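You operate a simulated robot arm through the tools that you are given. There is no shell and no other tool. Be economical: measure what you need, move in short steps, check, and stop when the job is done.

You run a simulated robot arm. Do the job below in one go: nothing can be reset, and whatever is moved stays where it is left.

JOB
Drive the mending plate's three screws home with the battery driver.
Fine: stand the driver back in its well.
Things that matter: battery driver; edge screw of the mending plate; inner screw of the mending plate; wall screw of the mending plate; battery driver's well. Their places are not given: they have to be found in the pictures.

Only the result counts: the job must be done as asked and must still hold three seconds after the hand-in. Knocking over, shifting, dropping, spilling or breaking anything else fails it.

ROBOT AND FRAMES
A 7-joint arm with a two-finger parallel gripper, fixed in place. Base frame: the origin is at the foot of the arm, x ahead of it, y to its left, z up; the work surface is at about z = 0.8. Readings come in cm, rad, newtons and seconds.
With the tool pointing down near the work surface it reaches from about 24 to 62 cm from the base axis. Its first joint turns from -1.152 to 1.152 rad. Payload 2.6 kg.
The tool frame sits at the grasp point between the pads (the TCP): z along the fingers, y along the line on which they close. The tips reach 3 cm beyond it. Largest opening 9.4 cm; finger width 2.8, thickness 1; the body of the gripper, 5 by 9.6 cm, starts 5.5 cm behind the TCP.
Orientation is told as [roll, pitch, yaw] about the base's x, y, z axes, in that order, counted from this pose: with the fingers straight down and closing along the base's y, the tool's x points along the base's -x, its y along +y and its z along -z.

CONTROLS
- The arm moves only by the tool servo_tool. Its argument "plan" is a list of rows, each a list of 3 entries, a list of its own where there are three numbers: the turn, a rotation vector about the base's x, y, z in rad, then the shift along the base's x, y, z in cm, then the opening in per cent of the stroke, from 0 (shut) to 100 (fully open). In form: [[[wx, wy, wz], [tx, ty, tz], grip], ...]. A call has 1 to 20 rows; each row shifts and turns the commanded pose from where the row before left it. A row lasts 0.2 s, in which the tool goes at most 5 cm and 0.15 rad; a call with a longer step from one row to the next is refused whole, and so is a gripper value outside its range. A pose out of reach is approached as far as the arm can. The call stops where the force on the tool passes 40 N (or 10 N more than at its start, if that is more) or the arm is blocked; 0.2 s more then pass. Each finger travels about 7.2 cm/s and halts on what it meets, pressing with about 30 N; the grip force reading is that of the motor and also rises with nothing between the fingers. The clock runs only during rows and for 0.2 s after the last one: add rows that do not move to give the fingers time. It gives the time, the measured TCP pose, the force on the tool (base axes), the opening and the grip force at its end, in the units of the frame above (readings bear some noise).
- Cameras (640 x 400 px; columns grow to the right, rows downward): "scene" is fixed at [2.39, 42.28, 56.32]; the picture's right is [-0.86, -0.50, 0.00], its down [-0.30, 0.52, -0.80] and it looks along [0.40, -0.69, -0.60] (base axes); focal length 253 px, centre (320, 200). "wrist" rides on the gripper at [-3.7, 0, -5.8] in the tool frame; the picture's right is [0.00, -1.00, 0.00], its down [0.97, 0.00, -0.24] and it looks along [0.24, 0.00, 0.97] (tool axes); focal length 218 px, centre (320, 200).
- camera(camera): a new picture of that camera. The clock stands still meanwhile.
- measure_at(camera, pixels): for up to 12 pixels [column, row] of the newest picture of that camera ("zoom" is the newest enlarged one), the place [x, y, z] in the base frame of the surface seen there, good to about 0.2 cm. The clock stands still meanwhile.
- enlarge(camera, box): a new picture of the part [left, top, right, bottom] of that camera's present view, enlarged. The clock stands still meanwhile.
- close_job(): hands the job in; it is judged then, once.

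Go step by step. Measure first, check grasps and placings, and put right what went wrong. The budget is 80 turns and 34 pictures, counting those below and the enlarged ones. Unless the task says otherwise, let go and move clear before handing in, and close with one line.

The tools are called by a JSON object that holds its "name" and its "arguments". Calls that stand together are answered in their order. servo_tool: Moves the arm, as the interface text tells. Its arguments: {"type":"object","properties":{"plan":{"type":"array"}},"required":["plan"]} The other tools are called the same way: camera (camera) takes a picture; measure_at (camera, pixels) gives the place of the surface under pixels of a picture; enlarge (camera, box) takes an enlarged picture of a part of a camera's view; close_job () hands the job in.

At the start:

```text
t: 0.0
position: [34.57, 10.36, 42.23]
tcp_rot: [0.0, 0.0, 0.0]
contact_force: [-0.2, -0.1, 0.2]
opening: 9.42
grip_force: 0.0
```

scene: 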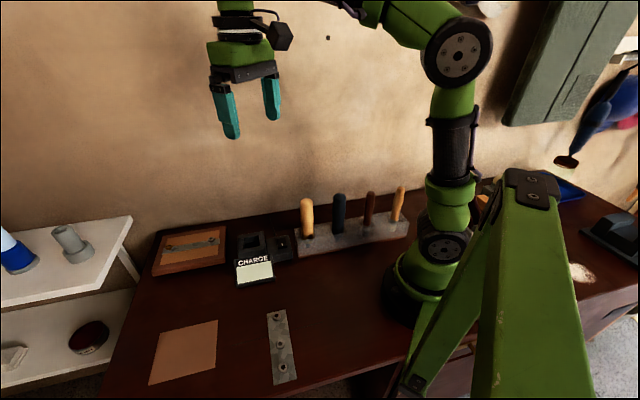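
wrist: 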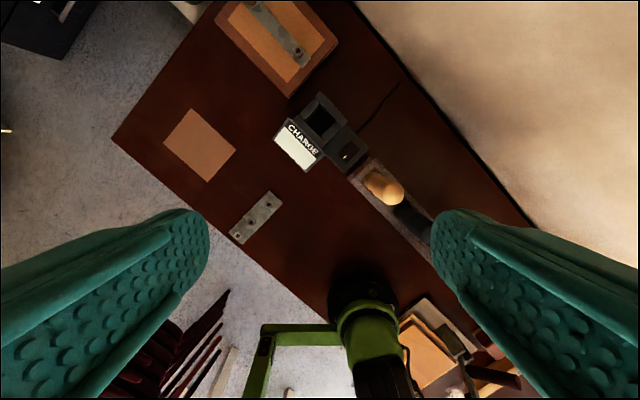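

The pictures show a plate with screws near scene (282,345), another at (190,245), a charger at (255,255) and a blue tool near (600,110). I'll enlarge these areas.

{"name": "enlarge", "arguments": {"camera": "scene", "box": [130, 180, 430, 390]}}

{"name": "enlarge", "arguments": {"camera": "scene", "box": [460, 0, 640, 290]}}

{"name": "enlarge", "arguments": {"camera": "wrist", "box": [130, 0, 450, 260]}}

```text
1.90 times, centred on (280, 285) of scene
```

zoom: 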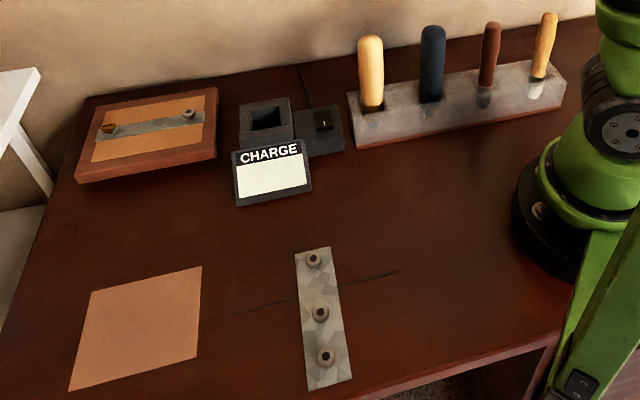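

```text
1.38 times, centred on (550, 145) of scene
```

zoom: 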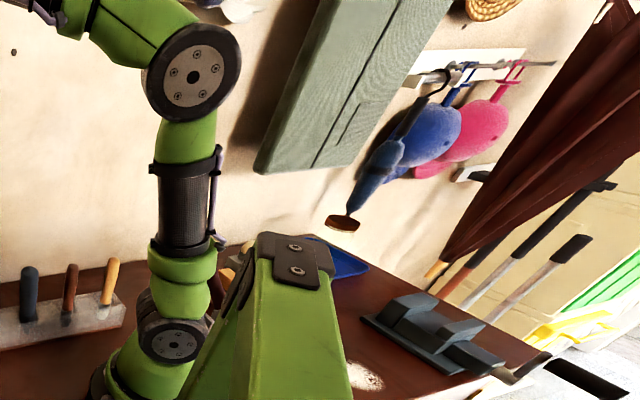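

```text
1.54 times, centred on (290, 130) of wrist
```

zoom: 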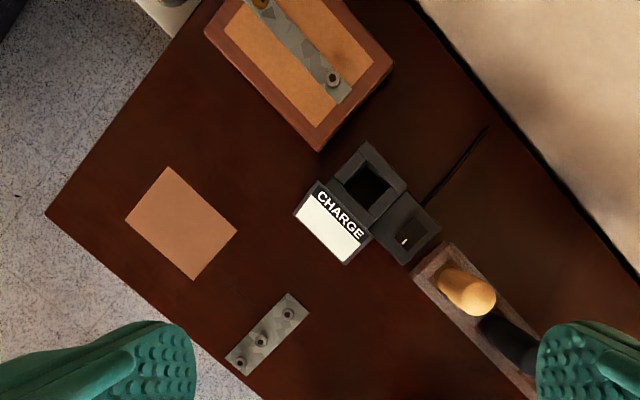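

The dark handle at scene (339,200) may be the driver, and the plate by the table edge has three screws. Measuring both, plus the charger.

{"name": "measure_at", "arguments": {"camera": "scene", "pixels": [[276, 316], [280, 343], [283.5, 366], [271, 325], [306, 201], [339, 197], [339, 215], [370, 195], [401, 190], [252, 243], [281, 245], [320, 240]]}}

{"name": "enlarge", "arguments": {"camera": "scene", "box": [220, 180, 420, 290]}}

{"name": "enlarge", "arguments": {"camera": "scene", "box": [240, 300, 340, 390]}}

```text
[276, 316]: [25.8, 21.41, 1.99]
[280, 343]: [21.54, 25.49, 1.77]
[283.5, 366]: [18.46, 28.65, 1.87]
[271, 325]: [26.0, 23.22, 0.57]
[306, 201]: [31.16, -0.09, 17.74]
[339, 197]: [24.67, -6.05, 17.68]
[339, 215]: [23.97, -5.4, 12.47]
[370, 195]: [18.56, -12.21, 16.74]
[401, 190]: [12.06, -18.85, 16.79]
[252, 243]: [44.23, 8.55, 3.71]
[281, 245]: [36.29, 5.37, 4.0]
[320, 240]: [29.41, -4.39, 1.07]
```

```text
3.20 times, centred on (320, 235) of scene
```

zoom: 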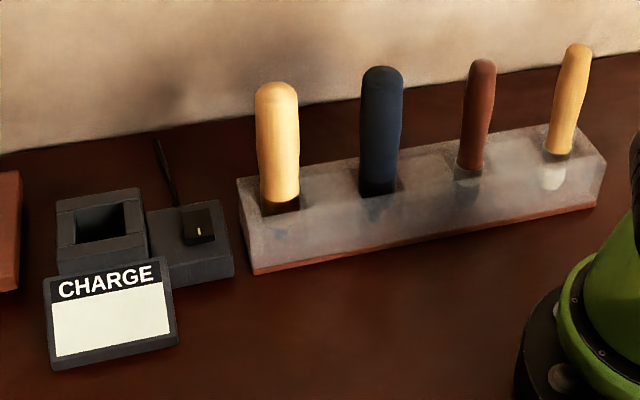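

```text
4.44 times, centred on (290, 345) of scene
```

zoom: 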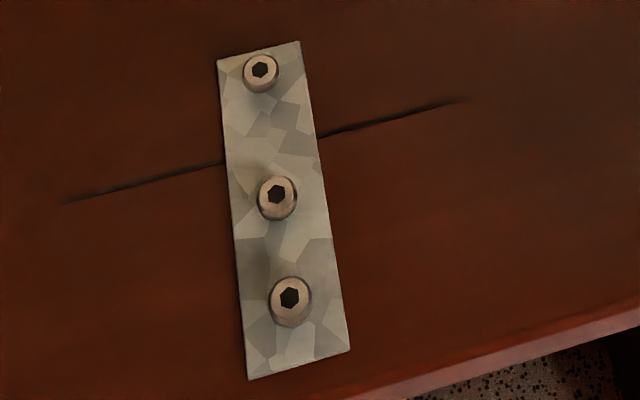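

The four handles stand in a clear rack with tops near z=17.7; the yellow one (31,0) and navy one (24.6,-6) are in reach. I'll bring the wrist camera over for a closer look before choosing.

{"name": "servo_tool", "arguments": {"plan": [[[0, 0, 0], [0, -4, -3], 100], [[0, 0, 0], [0, -4, -3], 100], [[0, 0, 0], [0, -4, -3], 100], [[0, 0, 0], [0, -2, 0], 100], [[0, 0, 0], [0, 0, 0], 100]]}}

{"name": "camera", "arguments": {"camera": "wrist"}}

{"name": "enlarge", "arguments": {"camera": "scene", "box": [290, 175, 420, 260]}}

```text
t: 1.2
position: [34.47, -3.56, 33.12]
tcp_rot: [0.001, -0.001, -0.001]
contact_force: [-0.3, 0.1, 0.1]
opening: 9.39
grip_force: 0.0
```

```text
26 pictures are left
```

wrist: 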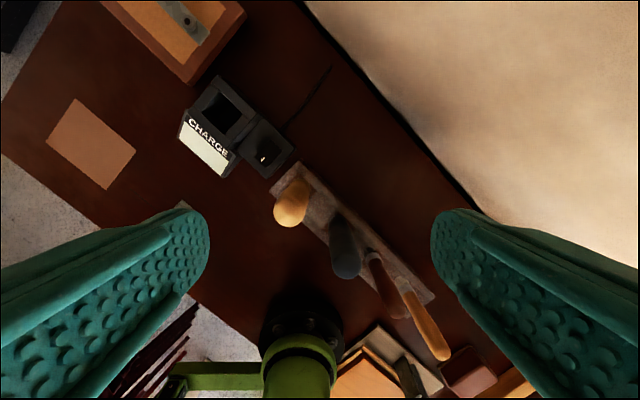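

```text
4.71 times, centred on (355, 218) of scene
```

zoom: 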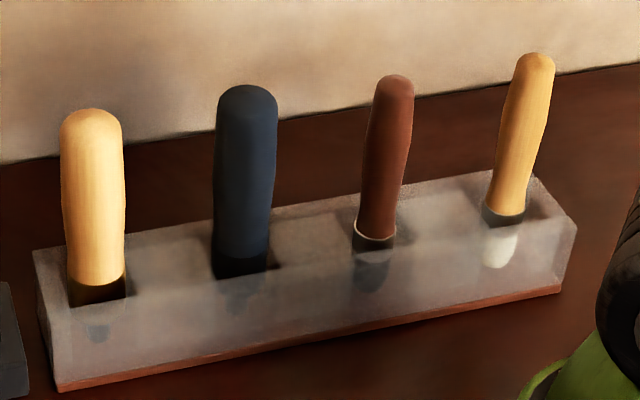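

Both the yellow and navy tools have dark square collars; I need to see what's below them through the frosted block.

{"name": "enlarge", "arguments": {"camera": "scene", "box": [295, 220, 355, 258]}}

{"name": "enlarge", "arguments": {"camera": "wrist", "box": [250, 150, 460, 370]}}

```text
10.53 times, centred on (325, 239) of scene
```

zoom: 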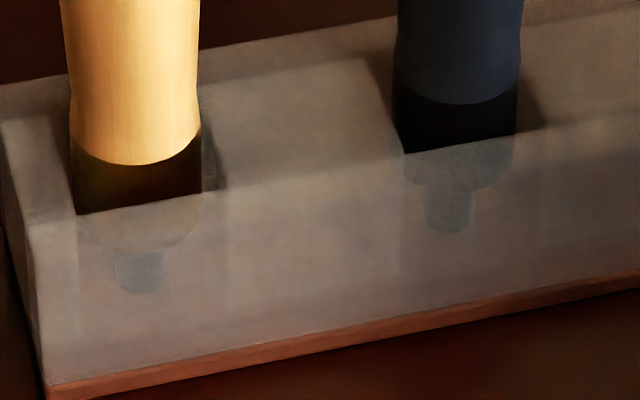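

```text
1.82 times, centred on (355, 260) of wrist
```

zoom: 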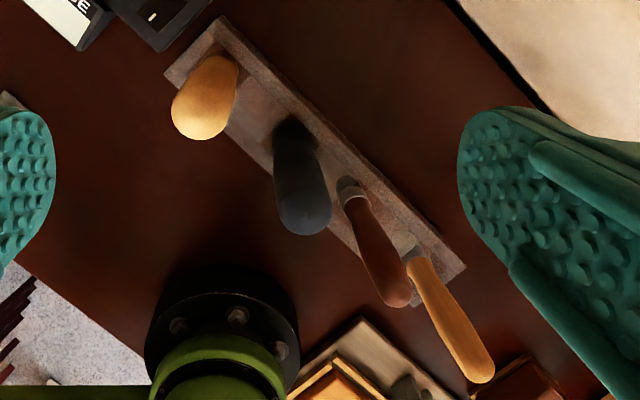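

Both have a chuck underneath. Checking the charger and its screen closely too.

{"name": "enlarge", "arguments": {"camera": "scene", "box": [225, 220, 305, 290]}}

{"name": "measure_at", "arguments": {"camera": "wrist", "pixels": [[291, 208], [343, 263], [303, 166], [272, 190], [432, 300], [318, 205], [222, 108], [218, 78], [187, 118], [239, 118], [263, 157], [240, 176]]}}

```text
5.71 times, centred on (265, 255) of scene
```

zoom: 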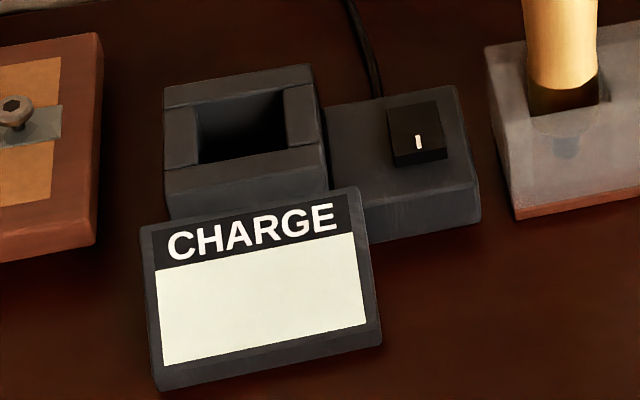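

```text
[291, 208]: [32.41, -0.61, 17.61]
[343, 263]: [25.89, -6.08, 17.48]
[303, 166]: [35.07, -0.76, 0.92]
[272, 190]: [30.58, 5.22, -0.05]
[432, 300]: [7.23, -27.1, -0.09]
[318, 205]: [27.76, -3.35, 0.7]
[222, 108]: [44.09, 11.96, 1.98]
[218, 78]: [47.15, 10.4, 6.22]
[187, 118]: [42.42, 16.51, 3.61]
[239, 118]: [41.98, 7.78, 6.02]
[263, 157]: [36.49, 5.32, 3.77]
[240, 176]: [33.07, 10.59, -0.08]
```

The charger's box is empty and its screen blank; navy is the likeliest battery driver (plastic grip, chuck). I'll hover above it with the fingers turned 45° so they close across the rack.

{"name": "servo_tool", "arguments": {"plan": [[[0, 0, 0.131], [-1.6, -0.5, -1.4], 100], [[0, 0, 0.131], [-1.6, -0.5, -1.4], 100], [[0, 0, 0.131], [-1.6, -0.5, -1.4], 100], [[0, 0, 0.131], [-1.6, -0.5, -1.4], 100], [[0, 0, 0.131], [-1.6, -0.5, -1.4], 100], [[0, 0, 0.131], [-1.7, -0.5, -1.4], 100], [[0, 0, 0], [0, 0, 0], 100]]}}

{"name": "camera", "arguments": {"camera": "wrist"}}

{"name": "camera", "arguments": {"camera": "scene"}}

```text
t: 2.8
position: [24.93, -6.62, 24.89]
tcp_rot: [-0.002, 0.001, 0.789]
contact_force: [-0.4, -0.6, 1.2]
opening: 9.41
grip_force: 0.1
```

```text
21 pictures are left
```

wrist: 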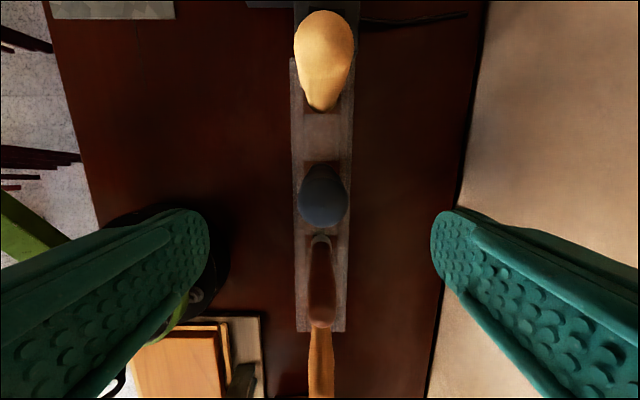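

```text
20 pictures are left
```

scene: 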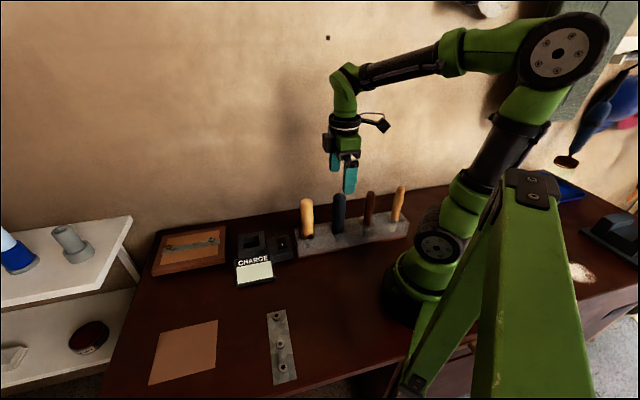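

The rack is aligned in the wrist view and the navy handle sits at (322,197). Measuring its outline and top.

{"name": "measure_at", "arguments": {"camera": "wrist", "pixels": [[322, 195], [322, 208], [322, 222], [303, 205], [342, 205], [322, 180], [310, 200], [334, 200], [300, 140], [345, 140], [297, 250], [340, 270]]}}

{"name": "enlarge", "arguments": {"camera": "wrist", "box": [260, 120, 390, 260]}}

```text
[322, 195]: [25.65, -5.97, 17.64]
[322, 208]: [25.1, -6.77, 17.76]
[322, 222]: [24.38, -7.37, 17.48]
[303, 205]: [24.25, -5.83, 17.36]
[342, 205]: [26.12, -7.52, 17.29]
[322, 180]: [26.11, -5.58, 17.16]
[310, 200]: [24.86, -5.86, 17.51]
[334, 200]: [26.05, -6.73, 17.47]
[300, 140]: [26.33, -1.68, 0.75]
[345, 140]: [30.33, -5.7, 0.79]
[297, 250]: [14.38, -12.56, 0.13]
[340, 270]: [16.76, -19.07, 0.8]
```

```text
2.86 times, centred on (325, 190) of wrist
```

zoom: 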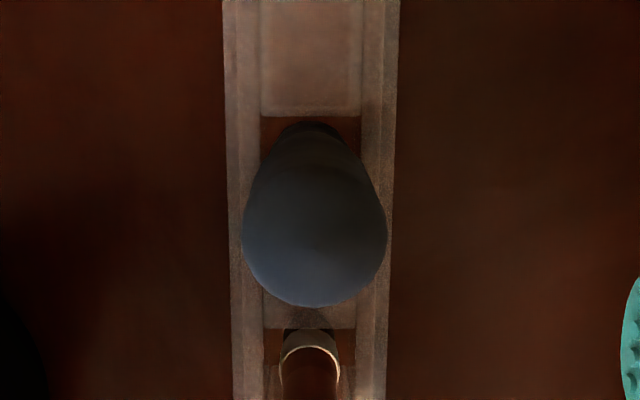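

The navy handle's axis is at about (25.2,-6.6), top 17.76. Descending over it to TCP z≈13 and closing.

{"name": "servo_tool", "arguments": {"plan": [[[0, 0, 0], [0.27, 0.02, -2], 100], [[0, 0, 0], [0, 0, -2], 100], [[0, 0, 0], [0, 0, -2], 100], [[0, 0, 0], [0, 0, -2], 100], [[0, 0, 0], [0, 0, -2], 100], [[0, 0, 0], [0, 0, -1.8], 100], [[0, 0, 0], [0, 0, 0], 100], [[0, 0, 0], [0, 0, 0], 60], [[0, 0, 0], [0, 0, 0], 40], [[0, 0, 0], [0, 0, 0], 20], [[0, 0, 0], [0, 0, 0], 10], [[0, 0, 0], [0, 0, 0], 10]]}}

```text
t: 5.4
position: [25.25, -6.61, 13.18]
tcp_rot: [0.0, 0.0, 0.787]
contact_force: [-0.3, -0.2, 0.3]
opening: 3.51
grip_force: 30.5
```

Gripped at 3.51 cm with no side force. Lifting straight up 11 cm and looking at the bit.

{"name": "servo_tool", "arguments": {"plan": [[[0, 0, 0], [0, 0, 0.5], 10], [[0, 0, 0], [0, 0, 1], 10], [[0, 0, 0], [0, 0, 1.5], 10], [[0, 0, 0], [0, 0, 2], 10], [[0, 0, 0], [0, 0, 2], 10], [[0, 0, 0], [0, 0, 2], 10], [[0, 0, 0], [0, 0, 2], 10], [[0, 0, 0], [0, 0, 0], 10]]}}

{"name": "enlarge", "arguments": {"camera": "scene", "box": [290, 130, 390, 260]}}

```text
t: 7.2
position: [25.13, -6.66, 24.13]
tcp_rot: [-0.001, 0.0, 0.787]
contact_force: [0.2, -0.9, -3.1]
opening: 3.52
grip_force: 29.7
```

```text
3.08 times, centred on (340, 195) of scene
```

zoom: 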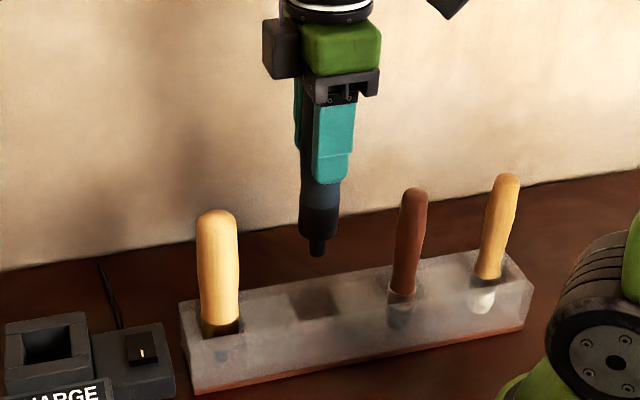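

The driver came out cleanly (weight ~3 N); its nose is at zoom (317,250). Closer look at the nose and screen.

{"name": "enlarge", "arguments": {"camera": "scene", "box": [325, 180, 355, 220]}}

{"name": "measure_at", "arguments": {"camera": "zoom", "pixels": [[310, 190], [310, 240], [310, 265], [310, 285], [310, 305], [310, 320], [310, 332]]}}

```text
10.00 times, centred on (340, 200) of scene
```

zoom: 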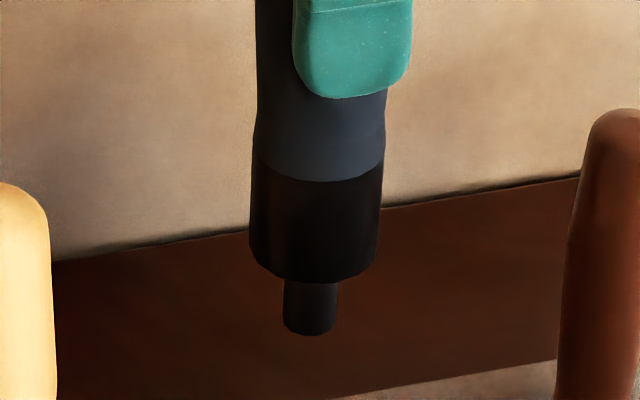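

```text
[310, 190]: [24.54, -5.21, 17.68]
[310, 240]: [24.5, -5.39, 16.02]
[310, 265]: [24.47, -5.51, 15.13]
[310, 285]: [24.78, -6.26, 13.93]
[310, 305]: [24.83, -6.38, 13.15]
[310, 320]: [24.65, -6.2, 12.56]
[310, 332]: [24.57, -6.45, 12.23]
```

The nose tip is about 12 cm below the TCP. Re-measuring the screw heads precisely from an enlarged view.

{"name": "enlarge", "arguments": {"camera": "scene", "box": [255, 305, 305, 380]}}

```text
5.33 times, centred on (280, 342) of scene
```

zoom: 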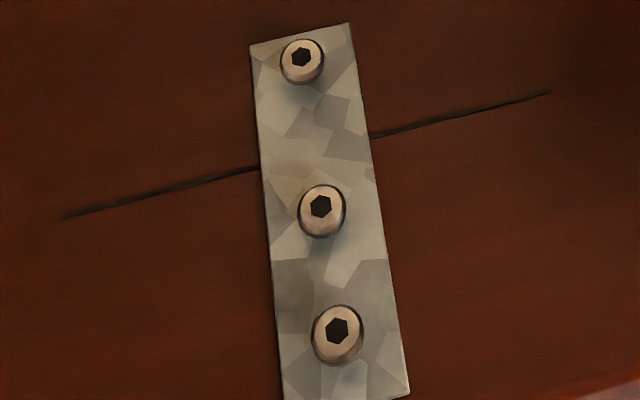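

Screw hex centres at zoom (300,57), (320,206), (336,331). Measuring centres and rims.

{"name": "measure_at", "arguments": {"camera": "zoom", "pixels": [[300, 57], [286, 57], [315, 57], [301, 73], [320, 206], [304, 206], [337, 206], [322, 226], [336, 331], [318, 331], [354, 331], [338, 352]]}}

{"name": "measure_at", "arguments": {"camera": "zoom", "pixels": [[300, 44], [320, 190], [336, 314], [270, 100], [300, 160], [300, 280], [320, 380]]}}

```text
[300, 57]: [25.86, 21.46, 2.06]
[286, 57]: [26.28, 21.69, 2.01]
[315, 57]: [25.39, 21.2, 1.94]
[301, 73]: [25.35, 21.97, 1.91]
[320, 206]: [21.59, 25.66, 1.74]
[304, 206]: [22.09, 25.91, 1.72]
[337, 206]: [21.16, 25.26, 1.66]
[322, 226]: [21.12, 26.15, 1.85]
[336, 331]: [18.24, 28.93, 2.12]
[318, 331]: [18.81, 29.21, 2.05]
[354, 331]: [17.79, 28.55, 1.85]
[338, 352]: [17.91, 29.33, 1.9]
```

```text
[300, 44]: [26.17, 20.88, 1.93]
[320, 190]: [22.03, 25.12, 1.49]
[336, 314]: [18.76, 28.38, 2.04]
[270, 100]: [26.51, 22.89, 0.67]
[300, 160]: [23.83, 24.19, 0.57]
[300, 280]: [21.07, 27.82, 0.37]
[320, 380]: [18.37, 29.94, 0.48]
```

Screw centres: wall (25.85,21.45, top 2.0), inner (21.6,25.6, 1.75), edge (18.3,28.9, 2.05). Carrying the driver over the wall screw first.

{"name": "servo_tool", "arguments": {"plan": [[[0, 0, 0], [0, 0, 2], 10], [[0, 0, 0], [0, 1.5, 1], 10], [[0, 0, 0], [0, 3, 0], 10], [[0, 0, 0], [0, 3, 0], 10], [[0, 0, 0], [0, 3, 0], 10], [[0, 0, 0], [0.2, 3, 0], 10], [[0, 0, 0], [0.2, 3, 0], 10], [[0, 0, 0], [0.2, 3, 0], 10], [[0, 0, 0], [0.1, 3, 0], 10], [[0, 0, 0], [0, 3, 0], 10], [[0, 0, 0], [0, 2.0, -2], 10], [[0, 0, 0], [0, 0.6, -3], 10], [[0, 0, 0], [0, 0, -3], 10], [[0, 0, 0], [0, 0, -2], 10], [[0, 0, 0], [0, 0, 0], 10]]}}

{"name": "enlarge", "arguments": {"camera": "scene", "box": [215, 215, 335, 385]}}

```text
t: 10.4
position: [25.96, 21.58, 17.11]
tcp_rot: [-0.002, -0.001, 0.787]
contact_force: [-0.1, 0.3, -2.8]
opening: 3.53
grip_force: 29.5
```

```text
2.35 times, centred on (275, 300) of scene
```

zoom: 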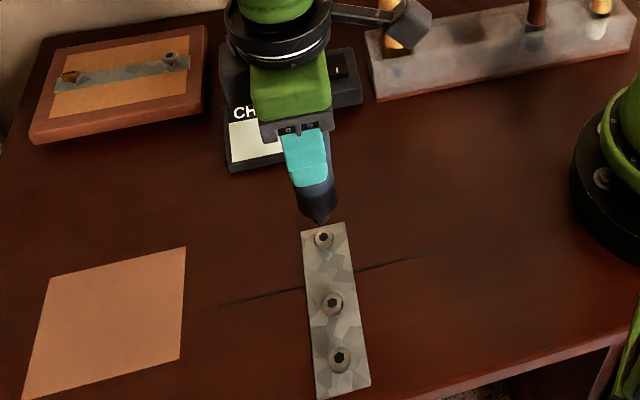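

The nose is above the wall screw at zoom (320,216). Measuring the nose to check alignment.

{"name": "enlarge", "arguments": {"camera": "scene", "box": [262, 288, 292, 326]}}

{"name": "measure_at", "arguments": {"camera": "zoom", "pixels": [[320, 100], [320, 140], [300, 150], [340, 150], [320, 160], [320, 175], [320, 185], [320, 200], [320, 210], [320, 225]]}}

```text
10.53 times, centred on (277, 307) of scene
```

zoom: 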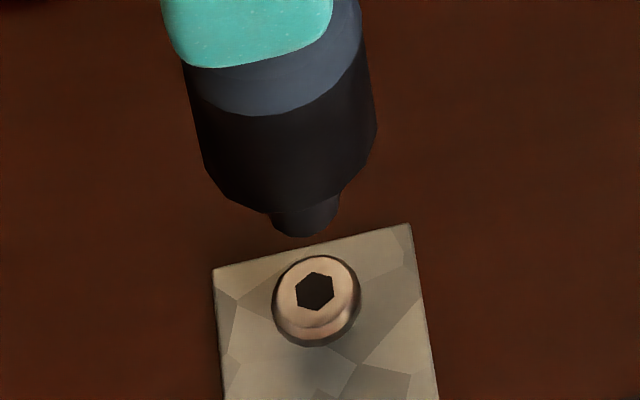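

```text
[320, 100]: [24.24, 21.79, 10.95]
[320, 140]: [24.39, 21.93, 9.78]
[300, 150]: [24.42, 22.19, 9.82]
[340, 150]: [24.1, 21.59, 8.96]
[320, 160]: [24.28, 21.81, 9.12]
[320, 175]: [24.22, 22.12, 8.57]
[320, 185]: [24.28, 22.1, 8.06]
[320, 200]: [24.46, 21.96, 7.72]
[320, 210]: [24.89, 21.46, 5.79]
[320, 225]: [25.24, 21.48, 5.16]
```

The nose axis sits about (-0.1,-0.2) from the TCP, so it's within ~1.5 mm of the wall screw. Descending slowly to contact.

{"name": "servo_tool", "arguments": {"plan": [[[0, 0, 0], [0, 0.05, -1.2], 10], [[0, 0, 0], [0, 0, -1], 10], [[0, 0, 0], [0, 0, -0.5], 10], [[0, 0, 0], [0, 0, -0.2], 10], [[0, 0, 0], [0, 0, -0.2], 10], [[0, 0, 0], [0, 0, -0.1], 10], [[0, 0, 0], [0, 0, -0.1], 10], [[0, 0, 0], [0, 0, 0], 10]]}}

{"name": "enlarge", "arguments": {"camera": "scene", "box": [262, 288, 292, 326]}}

```text
t: 12.2
position: [25.88, 21.47, 13.86]
tcp_rot: [0.0, -0.001, 0.788]
contact_force: [0.1, -3.6, 2.5]
opening: 3.55
grip_force: 30.3
```

```text
10.53 times, centred on (277, 307) of scene
```

zoom: 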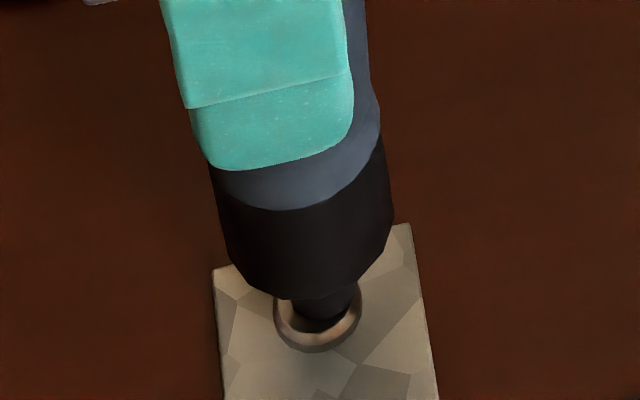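

Contact made (z force rose ~5 N). Pressing a bit more and holding to see whether the driver runs the screw in.

{"name": "servo_tool", "arguments": {"plan": [[[0, 0, 0], [0, 0, -0.1], 10], [[0, 0, 0], [0, 0, -0.1], 10], [[0, 0, 0], [0, 0, 0], 10], [[0, 0, 0], [0, 0, 0], 10], [[0, 0, 0], [0, 0, 0], 10], [[0, 0, 0], [0, 0, 0], 10]]}}

```text
t: 13.6
position: [26.01, 21.43, 13.6]
tcp_rot: [0.0, -0.002, 0.787]
contact_force: [0.8, -0.5, 1.6]
opening: 3.5
grip_force: 30.7
```

It went down 0.25 with little force. Continuing in small steps with holds, then looking.

{"name": "servo_tool", "arguments": {"plan": [[[0, 0, 0], [0, 0, -0.1], 10], [[0, 0, 0], [0, 0, -0.1], 10], [[0, 0, 0], [0, 0, 0], 10], [[0, 0, 0], [0, 0, -0.1], 10], [[0, 0, 0], [0, 0, -0.1], 10], [[0, 0, 0], [0, 0, 0], 10], [[0, 0, 0], [0, 0, 0], 10]]}}

{"name": "enlarge", "arguments": {"camera": "scene", "box": [252, 278, 302, 336]}}

```text
t: 15.2
position: [25.89, 21.56, 13.18]
tcp_rot: [0.0, -0.001, 0.787]
contact_force: [0.1, -1.7, 2.3]
opening: 3.53
grip_force: 30.5
```

```text
6.90 times, centred on (277, 307) of scene
```

zoom: 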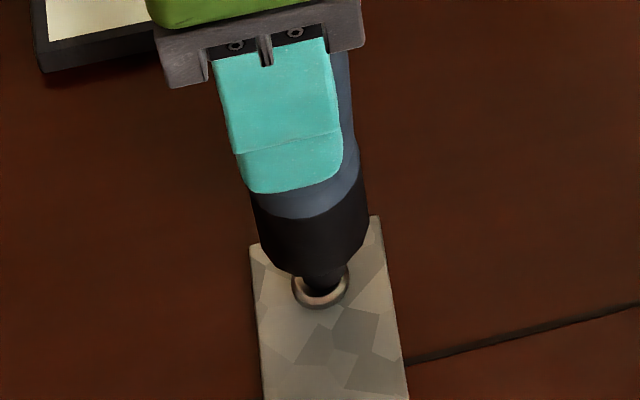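

The head looks lower; force stays low (~5 N net), so the screw is feeding. Continuing until it stops.

{"name": "servo_tool", "arguments": {"plan": [[[0, 0, 0], [0, 0, -0.1], 10], [[0, 0, 0], [0, 0, -0.1], 10], [[0, 0, 0], [0, 0, 0], 10], [[0, 0, 0], [0, 0, -0.1], 10], [[0, 0, 0], [0, 0, 0], 10], [[0, 0, 0], [0, 0, 0], 10]]}}

```text
t: 16.6
position: [25.88, 21.54, 12.93]
tcp_rot: [-0.001, -0.002, 0.787]
contact_force: [1.0, -0.5, 9.0]
opening: 3.52
grip_force: 30.0
```

Force has risen to 9 N, so it may be seating. Holding a bit then pressing slightly more.

{"name": "servo_tool", "arguments": {"plan": [[[0, 0, 0], [0, 0, 0], 10], [[0, 0, 0], [0, 0, 0], 10], [[0, 0, 0], [0, 0, -0.1], 10], [[0, 0, 0], [0, 0, 0], 10], [[0, 0, 0], [0, 0, 0], 10], [[0, 0, 0], [0, 0, 0], 10]]}}

```text
t: 18.0
position: [25.89, 21.41, 12.91]
tcp_rot: [0.0, 0.0, 0.787]
contact_force: [-0.1, -2.4, 19.0]
opening: 3.51
grip_force: 29.8
```

It's now stiff (19 N, no travel) – bottomed. Lifting to look at the screw.

{"name": "servo_tool", "arguments": {"plan": [[[0, 0, 0], [0, 0, 0.5], 10], [[0, 0, 0], [0, 0, 1.5], 10], [[0, 0, 0], [0, 0, 2], 10], [[0, 0, 0], [0, 0, 2], 10], [[0, 0, 0], [0, 0, 0], 10]]}}

{"name": "enlarge", "arguments": {"camera": "scene", "box": [245, 270, 315, 380]}}

{"name": "measure_at", "arguments": {"camera": "zoom", "pixels": [[309, 165], [300, 165], [320, 165], [309, 175], [320, 270], [330, 350]]}}

```text
t: 19.2
position: [25.86, 21.4, 18.76]
tcp_rot: [0.0, 0.001, 0.788]
contact_force: [-0.5, -0.5, -4.1]
opening: 3.53
grip_force: 29.8
```

```text
3.64 times, centred on (280, 325) of scene
```

zoom: 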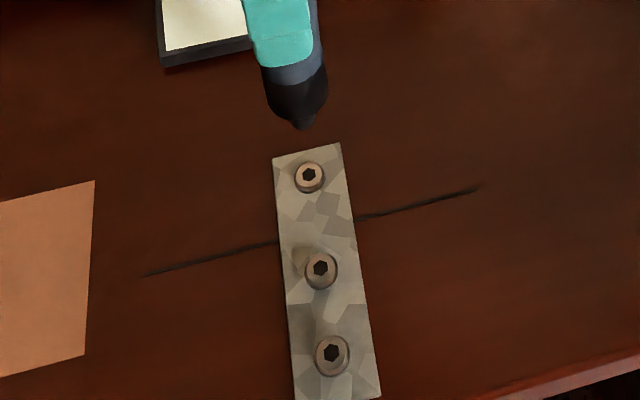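

```text
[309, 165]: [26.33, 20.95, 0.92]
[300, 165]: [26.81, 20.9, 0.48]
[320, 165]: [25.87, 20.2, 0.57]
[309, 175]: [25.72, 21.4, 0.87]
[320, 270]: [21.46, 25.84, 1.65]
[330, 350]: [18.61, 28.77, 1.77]
```

The wall screw is home (head top dropped 2.0→0.9). Moving to the inner screw and creeping down.

{"name": "servo_tool", "arguments": {"plan": [[[0, 0, 0], [-2.1, 2.1, 0], 10], [[0, 0, 0], [-2.1, 2.1, 0], 10], [[0, 0, 0], [0, 0, 0], 10], [[0, 0, 0], [0, 0, -2], 10], [[0, 0, 0], [0, 0, -2], 10], [[0, 0, 0], [0, 0, -0.4], 10], [[0, 0, 0], [0, 0, 0], 10]]}}

{"name": "enlarge", "arguments": {"camera": "scene", "box": [262, 310, 302, 360]}}

```text
t: 20.8
position: [21.71, 25.63, 14.25]
tcp_rot: [-0.001, 0.0, 0.786]
contact_force: [-0.4, -0.8, -3.0]
opening: 3.53
grip_force: 30.3
```

```text
8.00 times, centred on (282, 335) of scene
```

zoom: 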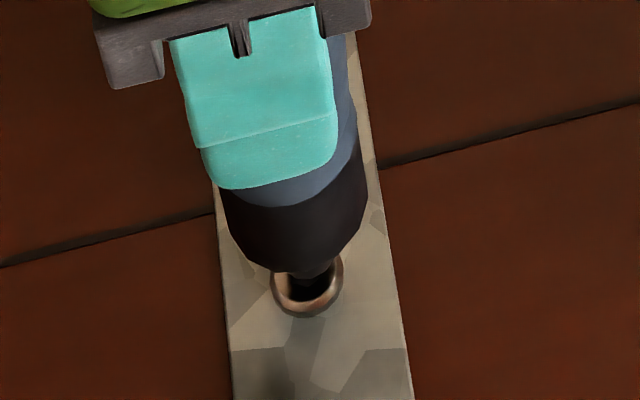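

Nose is over the inner screw head. Feeding down in 0.1 steps.

{"name": "servo_tool", "arguments": {"plan": [[[0, 0, 0], [0, 0, -0.2], 10], [[0, 0, 0], [0, 0, -0.1], 10], [[0, 0, 0], [0, 0, -0.1], 10], [[0, 0, 0], [0, 0, -0.1], 10], [[0, 0, 0], [0, 0, -0.1], 10], [[0, 0, 0], [0, 0, 0], 10], [[0, 0, 0], [0, 0, -0.1], 10], [[0, 0, 0], [0, 0, 0], 10], [[0, 0, 0], [0, 0, 0], 10]]}}

```text
t: 22.8
position: [21.72, 25.64, 13.61]
tcp_rot: [0.0, -0.001, 0.788]
contact_force: [-0.3, 0.3, -2.6]
opening: 3.53
grip_force: 29.8
```

Only slight or no contact yet at 13.61. Continuing.

{"name": "servo_tool", "arguments": {"plan": [[[0, 0, 0], [0, 0, -0.1], 10], [[0, 0, 0], [0, 0, -0.1], 10], [[0, 0, 0], [0, 0, 0], 10], [[0, 0, 0], [0, 0, -0.1], 10], [[0, 0, 0], [0, 0, 0], 10], [[0, 0, 0], [0, 0, 0], 10]]}}

```text
t: 24.2
position: [21.73, 25.66, 13.47]
tcp_rot: [0.001, 0.002, 0.787]
contact_force: [-1.9, -2.6, 2.1]
opening: 3.51
grip_force: 30.1
```

Contact at ~13.47 now. Holding, then feeding.

{"name": "servo_tool", "arguments": {"plan": [[[0, 0, 0], [0, 0, 0], 10], [[0, 0, 0], [0, 0, 0], 10], [[0, 0, 0], [0, 0, -0.1], 10], [[0, 0, 0], [0, 0, 0], 10], [[0, 0, 0], [0, 0, 0], 10]]}}

```text
t: 25.4
position: [21.67, 25.68, 13.33]
tcp_rot: [0.0, 0.0, 0.786]
contact_force: [-2.4, 1.0, 2.9]
opening: 3.49
grip_force: 30.2
```

{"name": "servo_tool", "arguments": {"plan": [[[0, 0, 0], [0, 0, -0.1], 10], [[0, 0, 0], [0, 0, 0], 10], [[0, 0, 0], [0, 0, -0.1], 10], [[0, 0, 0], [0, 0, 0], 10], [[0, 0, 0], [0, 0, -0.1], 10], [[0, 0, 0], [0, 0, 0], 10], [[0, 0, 0], [0, 0, 0], 10], [[0, 0, 0], [0, 0, 0], 10]]}}

{"name": "enlarge", "arguments": {"camera": "scene", "box": [220, 240, 320, 370]}}

```text
t: 27.2
position: [21.74, 25.76, 13.05]
tcp_rot: [-0.001, 0.001, 0.786]
contact_force: [0.9, -0.7, 2.8]
opening: 3.5
grip_force: 29.9
```

```text
3.08 times, centred on (270, 305) of scene
```

zoom: 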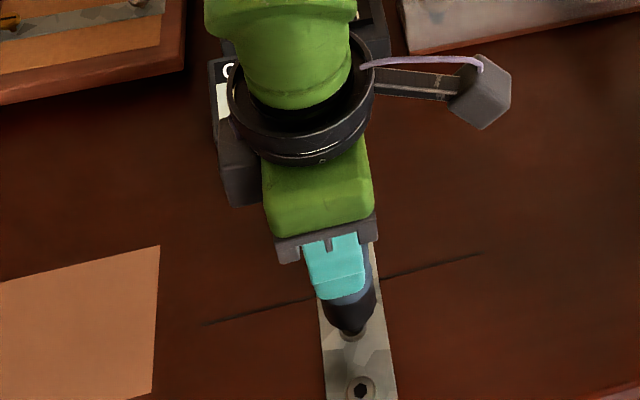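

It's feeding steadily (13.05). Continuing to the stop.

{"name": "servo_tool", "arguments": {"plan": [[[0, 0, 0], [0, 0, -0.1], 10], [[0, 0, 0], [0, 0, 0], 10], [[0, 0, 0], [0, 0, -0.1], 10], [[0, 0, 0], [0, 0, 0], 10], [[0, 0, 0], [0, 0, 0], 10], [[0, 0, 0], [0, 0, 0], 10], [[0, 0, 0], [0, 0, 0], 10]]}}

```text
t: 28.8
position: [21.66, 25.79, 12.92]
tcp_rot: [-0.001, -0.002, 0.786]
contact_force: [1.7, -2.1, 19.0]
opening: 3.52
grip_force: 30.2
```

Stiff at 12.92, the same depth as the wall screw: inner screw is home. On to the edge screw, TCP target (18.35,28.95).

{"name": "servo_tool", "arguments": {"plan": [[[0, 0, 0], [0, 0, 0.5], 10], [[0, 0, 0], [0, 0, 1.5], 10], [[0, 0, 0], [0, 0, 2], 10], [[0, 0, 0], [-1.65, 1.6, 0], 10], [[0, 0, 0], [-1.65, 1.6, 0], 10], [[0, 0, 0], [0, 0, 0], 10], [[0, 0, 0], [0, 0, -1.5], 10], [[0, 0, 0], [0, 0, -0.5], 10], [[0, 0, 0], [0, 0, 0], 10]]}}

{"name": "enlarge", "arguments": {"camera": "scene", "box": [255, 305, 315, 390]}}

```text
t: 30.8
position: [18.23, 28.91, 14.8]
tcp_rot: [0.0, 0.0, 0.788]
contact_force: [0.6, 1.0, -3.0]
opening: 3.51
grip_force: 29.9
```

```text
4.71 times, centred on (285, 348) of scene
```

zoom: 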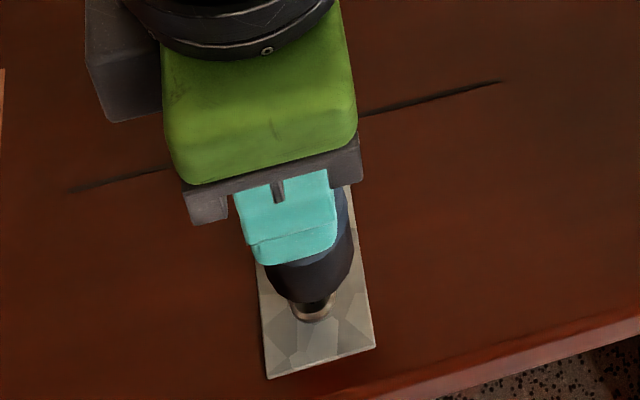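

Nose is over the edge screw. Feeding down.

{"name": "servo_tool", "arguments": {"plan": [[[0, 0, 0], [0.1, 0.03, -0.3], 10], [[0, 0, 0], [0, 0, -0.2], 10], [[0, 0, 0], [0, 0, -0.2], 10], [[0, 0, 0], [0, 0, -0.1], 10], [[0, 0, 0], [0, 0, -0.1], 10], [[0, 0, 0], [0, 0, -0.1], 10], [[0, 0, 0], [0, 0, 0], 10], [[0, 0, 0], [0, 0, -0.1], 10], [[0, 0, 0], [0, 0, 0], 10], [[0, 0, 0], [0, 0, 0], 10]]}}

```text
t: 33.0
position: [18.47, 28.89, 13.79]
tcp_rot: [0.001, 0.001, 0.79]
contact_force: [0.7, 1.2, 2.6]
opening: 3.5
grip_force: 29.6
```

Contact, ~5 N net at 13.79. Continuing the feed.

{"name": "servo_tool", "arguments": {"plan": [[[0, 0, 0], [0, 0, -0.1], 10], [[0, 0, 0], [0, 0, 0], 10], [[0, 0, 0], [0, 0, -0.1], 10], [[0, 0, 0], [0, 0, 0], 10], [[0, 0, 0], [0, 0, -0.1], 10], [[0, 0, 0], [0, 0, 0], 10], [[0, 0, 0], [0, 0, -0.1], 10], [[0, 0, 0], [0, 0, 0], 10], [[0, 0, 0], [0, 0, -0.1], 10], [[0, 0, 0], [0, 0, 0], 10], [[0, 0, 0], [0, 0, 0], 10]]}}

```text
t: 35.4
position: [18.36, 28.86, 13.28]
tcp_rot: [-0.001, -0.004, 0.788]
contact_force: [1.1, 1.3, 3.6]
opening: 3.51
grip_force: 30.3
```

{"name": "servo_tool", "arguments": {"plan": [[[0, 0, 0], [0, 0, -0.1], 10], [[0, 0, 0], [0, 0, 0], 10], [[0, 0, 0], [0, 0, -0.1], 10], [[0, 0, 0], [0, 0, 0], 10], [[0, 0, 0], [0, 0, -0.1], 10], [[0, 0, 0], [0, 0, 0], 10], [[0, 0, 0], [0, 0, -0.1], 10], [[0, 0, 0], [0, 0, 0], 10], [[0, 0, 0], [0, 0, -0.1], 10], [[0, 0, 0], [0, 0, 0], 10], [[0, 0, 0], [0, 0, 0], 10], [[0, 0, 0], [0, 0, 0], 10]]}}

```text
t: 38.0
position: [18.45, 29.0, 12.68]
tcp_rot: [0.0, -0.002, 0.788]
contact_force: [0.0, -5.8, 24.6]
opening: 3.49
grip_force: 29.8
```

Stiff at 12.68 with 25 N. Lifting clear to verify all three heads.

{"name": "servo_tool", "arguments": {"plan": [[[0, 0, 0], [0, 0, 0.5], 10], [[0, 0, 0], [0, 0, 1.5], 10], [[0, 0, 0], [0.5, -1, 3], 10], [[0, 0, 0], [2, -3, 3], 10], [[0, 0, 0], [2, -3, 3], 10], [[0, 0, 0], [2, -3, 2], 10], [[0, 0, 0], [0, -3, 1], 10], [[0, 0, 0], [0, -3, 0], 10], [[0, 0, 0], [0, 0, 0], 10]]}}

{"name": "enlarge", "arguments": {"camera": "scene", "box": [220, 210, 370, 385]}}

{"name": "measure_at", "arguments": {"camera": "scene", "pixels": [[276, 319], [281, 347], [285, 371], [284, 369], [280, 346]]}}

```text
t: 40.0
position: [24.87, 13.12, 26.8]
tcp_rot: [-0.002, 0.0, 0.787]
contact_force: [0.5, -0.4, -2.5]
opening: 3.52
grip_force: 30.6
```

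```text
2.29 times, centred on (295, 298) of scene
```

zoom: 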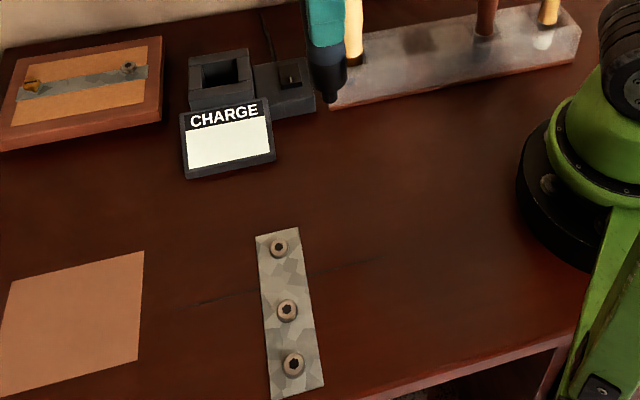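

```text
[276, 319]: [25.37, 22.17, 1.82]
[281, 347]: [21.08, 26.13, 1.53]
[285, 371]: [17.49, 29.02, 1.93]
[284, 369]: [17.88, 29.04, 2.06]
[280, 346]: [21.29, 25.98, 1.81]
```

Those scene readings came from the old picture; measuring on the newest zoom instead.

{"name": "measure_at", "arguments": {"camera": "zoom", "pixels": [[278, 246], [273, 246], [287, 310], [281, 310], [294, 363], [287, 363], [294, 371], [270, 275], [285, 338], [305, 385]]}}

{"name": "enlarge", "arguments": {"camera": "scene", "box": [255, 305, 305, 390]}}

```text
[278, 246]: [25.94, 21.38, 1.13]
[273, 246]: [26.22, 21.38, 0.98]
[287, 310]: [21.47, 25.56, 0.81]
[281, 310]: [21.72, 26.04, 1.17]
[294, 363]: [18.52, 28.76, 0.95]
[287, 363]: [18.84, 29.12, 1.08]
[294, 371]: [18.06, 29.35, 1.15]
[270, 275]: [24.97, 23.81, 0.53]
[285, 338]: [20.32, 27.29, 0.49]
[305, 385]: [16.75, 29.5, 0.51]
```

```text
4.71 times, centred on (280, 348) of scene
```

zoom: 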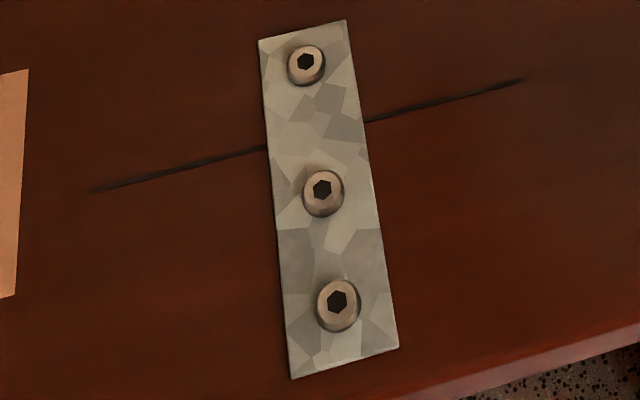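

All three heads sit at z≈1.0, equally flush on the plate. Returning the driver over its rack well at (25.25,-6.61).

{"name": "servo_tool", "arguments": {"plan": [[[0, 0, 0], [0, -3, 0], 10], [[0, 0, 0], [0, -3, 0], 10], [[0, 0, 0], [0, -3, 0], 10], [[0, 0, 0], [0, -3, 0], 10], [[0, 0, 0], [0.2, -3, 0], 10], [[0, 0, 0], [0.2, -3, 0], 10], [[0, 0, 0], [0, -1.73, 0], 10], [[0, 0, 0], [0, 0, -2], 10], [[0, 0, 0], [0, 0, -2], 10], [[0, 0, 0], [0, 0, -1], 10], [[0, 0, 0], [0, 0, 0], 10]]}}

{"name": "enlarge", "arguments": {"camera": "scene", "box": [295, 160, 385, 260]}}

```text
t: 42.4
position: [25.38, -6.87, 21.79]
tcp_rot: [0.001, 0.001, 0.788]
contact_force: [0.2, 0.2, -3.1]
opening: 3.51
grip_force: 30.5
```

```text
4.00 times, centred on (340, 210) of scene
```

zoom: 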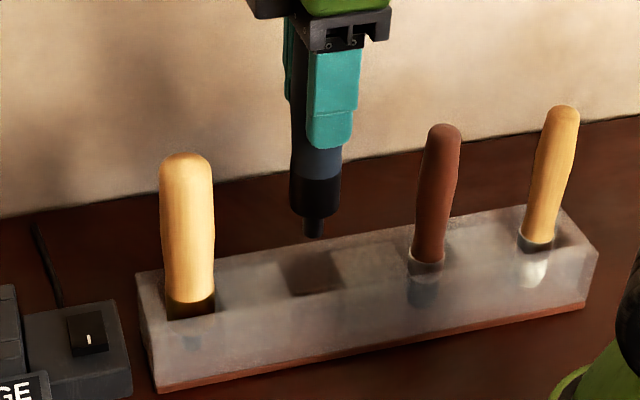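

Driver is upright over its well; correcting (-0.13,+0.26) and lowering gradually.

{"name": "servo_tool", "arguments": {"plan": [[[0, 0, 0], [-0.13, 0.25, 0], 10], [[0, 0, 0], [0, 0, -1], 10], [[0, 0, 0], [0, 0, -1], 10], [[0, 0, 0], [0, 0, -1], 10], [[0, 0, 0], [0, 0, -0.8], 10], [[0, 0, 0], [0, 0, -0.8], 10], [[0, 0, 0], [0, 0, -0.6], 10], [[0, 0, 0], [0, 0, -0.6], 10], [[0, 0, 0], [0, 0, 0], 10]]}}

```text
t: 44.4
position: [25.14, -6.52, 15.94]
tcp_rot: [-0.002, 0.001, 0.788]
contact_force: [-0.3, 0.2, -3.0]
opening: 3.51
grip_force: 29.9
```

No contact, z=15.94. Continuing to the original seat height (~13).

{"name": "servo_tool", "arguments": {"plan": [[[0, 0, 0], [0.1, -0.08, -0.6], 10], [[0, 0, 0], [0, 0, -0.6], 10], [[0, 0, 0], [0, 0, -0.5], 10], [[0, 0, 0], [0, 0, -0.5], 10], [[0, 0, 0], [0, 0, -0.3], 10], [[0, 0, 0], [0, 0, -0.2], 10], [[0, 0, 0], [0, 0, -0.1], 10], [[0, 0, 0], [0, 0, 0], 10]]}}

```text
t: 46.2
position: [25.47, -6.56, 13.18]
tcp_rot: [0.0, 0.0, 0.787]
contact_force: [0.1, 0.3, -3.1]
opening: 3.52
grip_force: 29.7
```

At the original height but still carrying the weight (slight slip in grip). Inching down until it rests.

{"name": "servo_tool", "arguments": {"plan": [[[0, 0, 0], [-0.1, 0, -0.1], 10], [[0, 0, 0], [0, 0, -0.1], 10], [[0, 0, 0], [0, 0, -0.05], 10], [[0, 0, 0], [0, 0, 0], 10], [[0, 0, 0], [0, 0, 0], 10]]}}

```text
t: 47.0
position: [25.3, -6.58, 13.04]
tcp_rot: [-0.001, 0.0, 0.784]
contact_force: [-2.8, 0.5, 5.4]
opening: 3.53
grip_force: 30.0
stopped in row 4: the force on the tool passed its limit (the readings are from after the stop); the commanded pose is now the measured one
```

It is bottomed (force rose sharply). Releasing and holding still.

{"name": "servo_tool", "arguments": {"plan": [[[0, 0, 0], [0, 0, 0.05], 40], [[0, 0, 0], [0, 0, 0], 60], [[0, 0, 0], [0, 0, 0], 100], [[0, 0, 0], [0, 0, 0], 100], [[0, 0, 0], [0, 0, 0], 100], [[0, 0, 0], [0, 0, 2], 100], [[0, 0, 0], [0, 0, 3], 100], [[0, 0, 0], [0, 0, 3], 100], [[0, 0, 0], [0, 0, 4], 100], [[0, 0, 0], [2, 2, 3], 100], [[0, 0, 0], [2, 2, 2], 100], [[0, 0, 0], [0, 0, 0], 100]]}}

{"name": "enlarge", "arguments": {"camera": "scene", "box": [225, 160, 425, 285]}}

```text
t: 49.6
position: [29.15, -2.63, 29.83]
tcp_rot: [0.0, -0.002, 0.787]
contact_force: [-0.2, -0.1, 0.9]
opening: 9.4
grip_force: 0.0
```

```text
3.20 times, centred on (325, 222) of scene
```

zoom: 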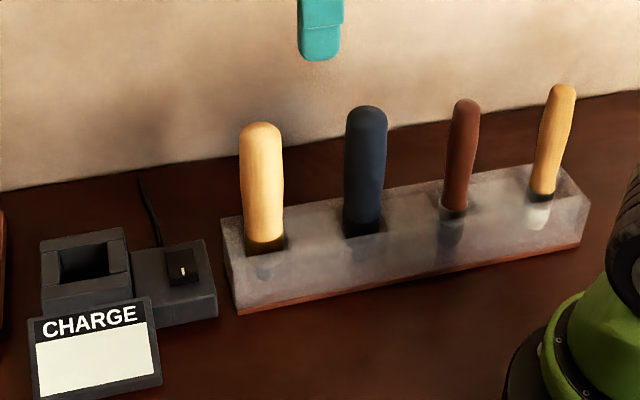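

The navy driver stands upright in its original well at zoom (366,170), nothing else moved, and all the screws are home. Handing in.

{"name": "close_job", "arguments": {}}

```text
The job is handed in.
```

I drove all three mending-plate screws home (heads about level at z ≈ 1.0 cm) with the navy driver. It now stands in the rack well I took it from; I took that, not the empty charger slot, to be its well.
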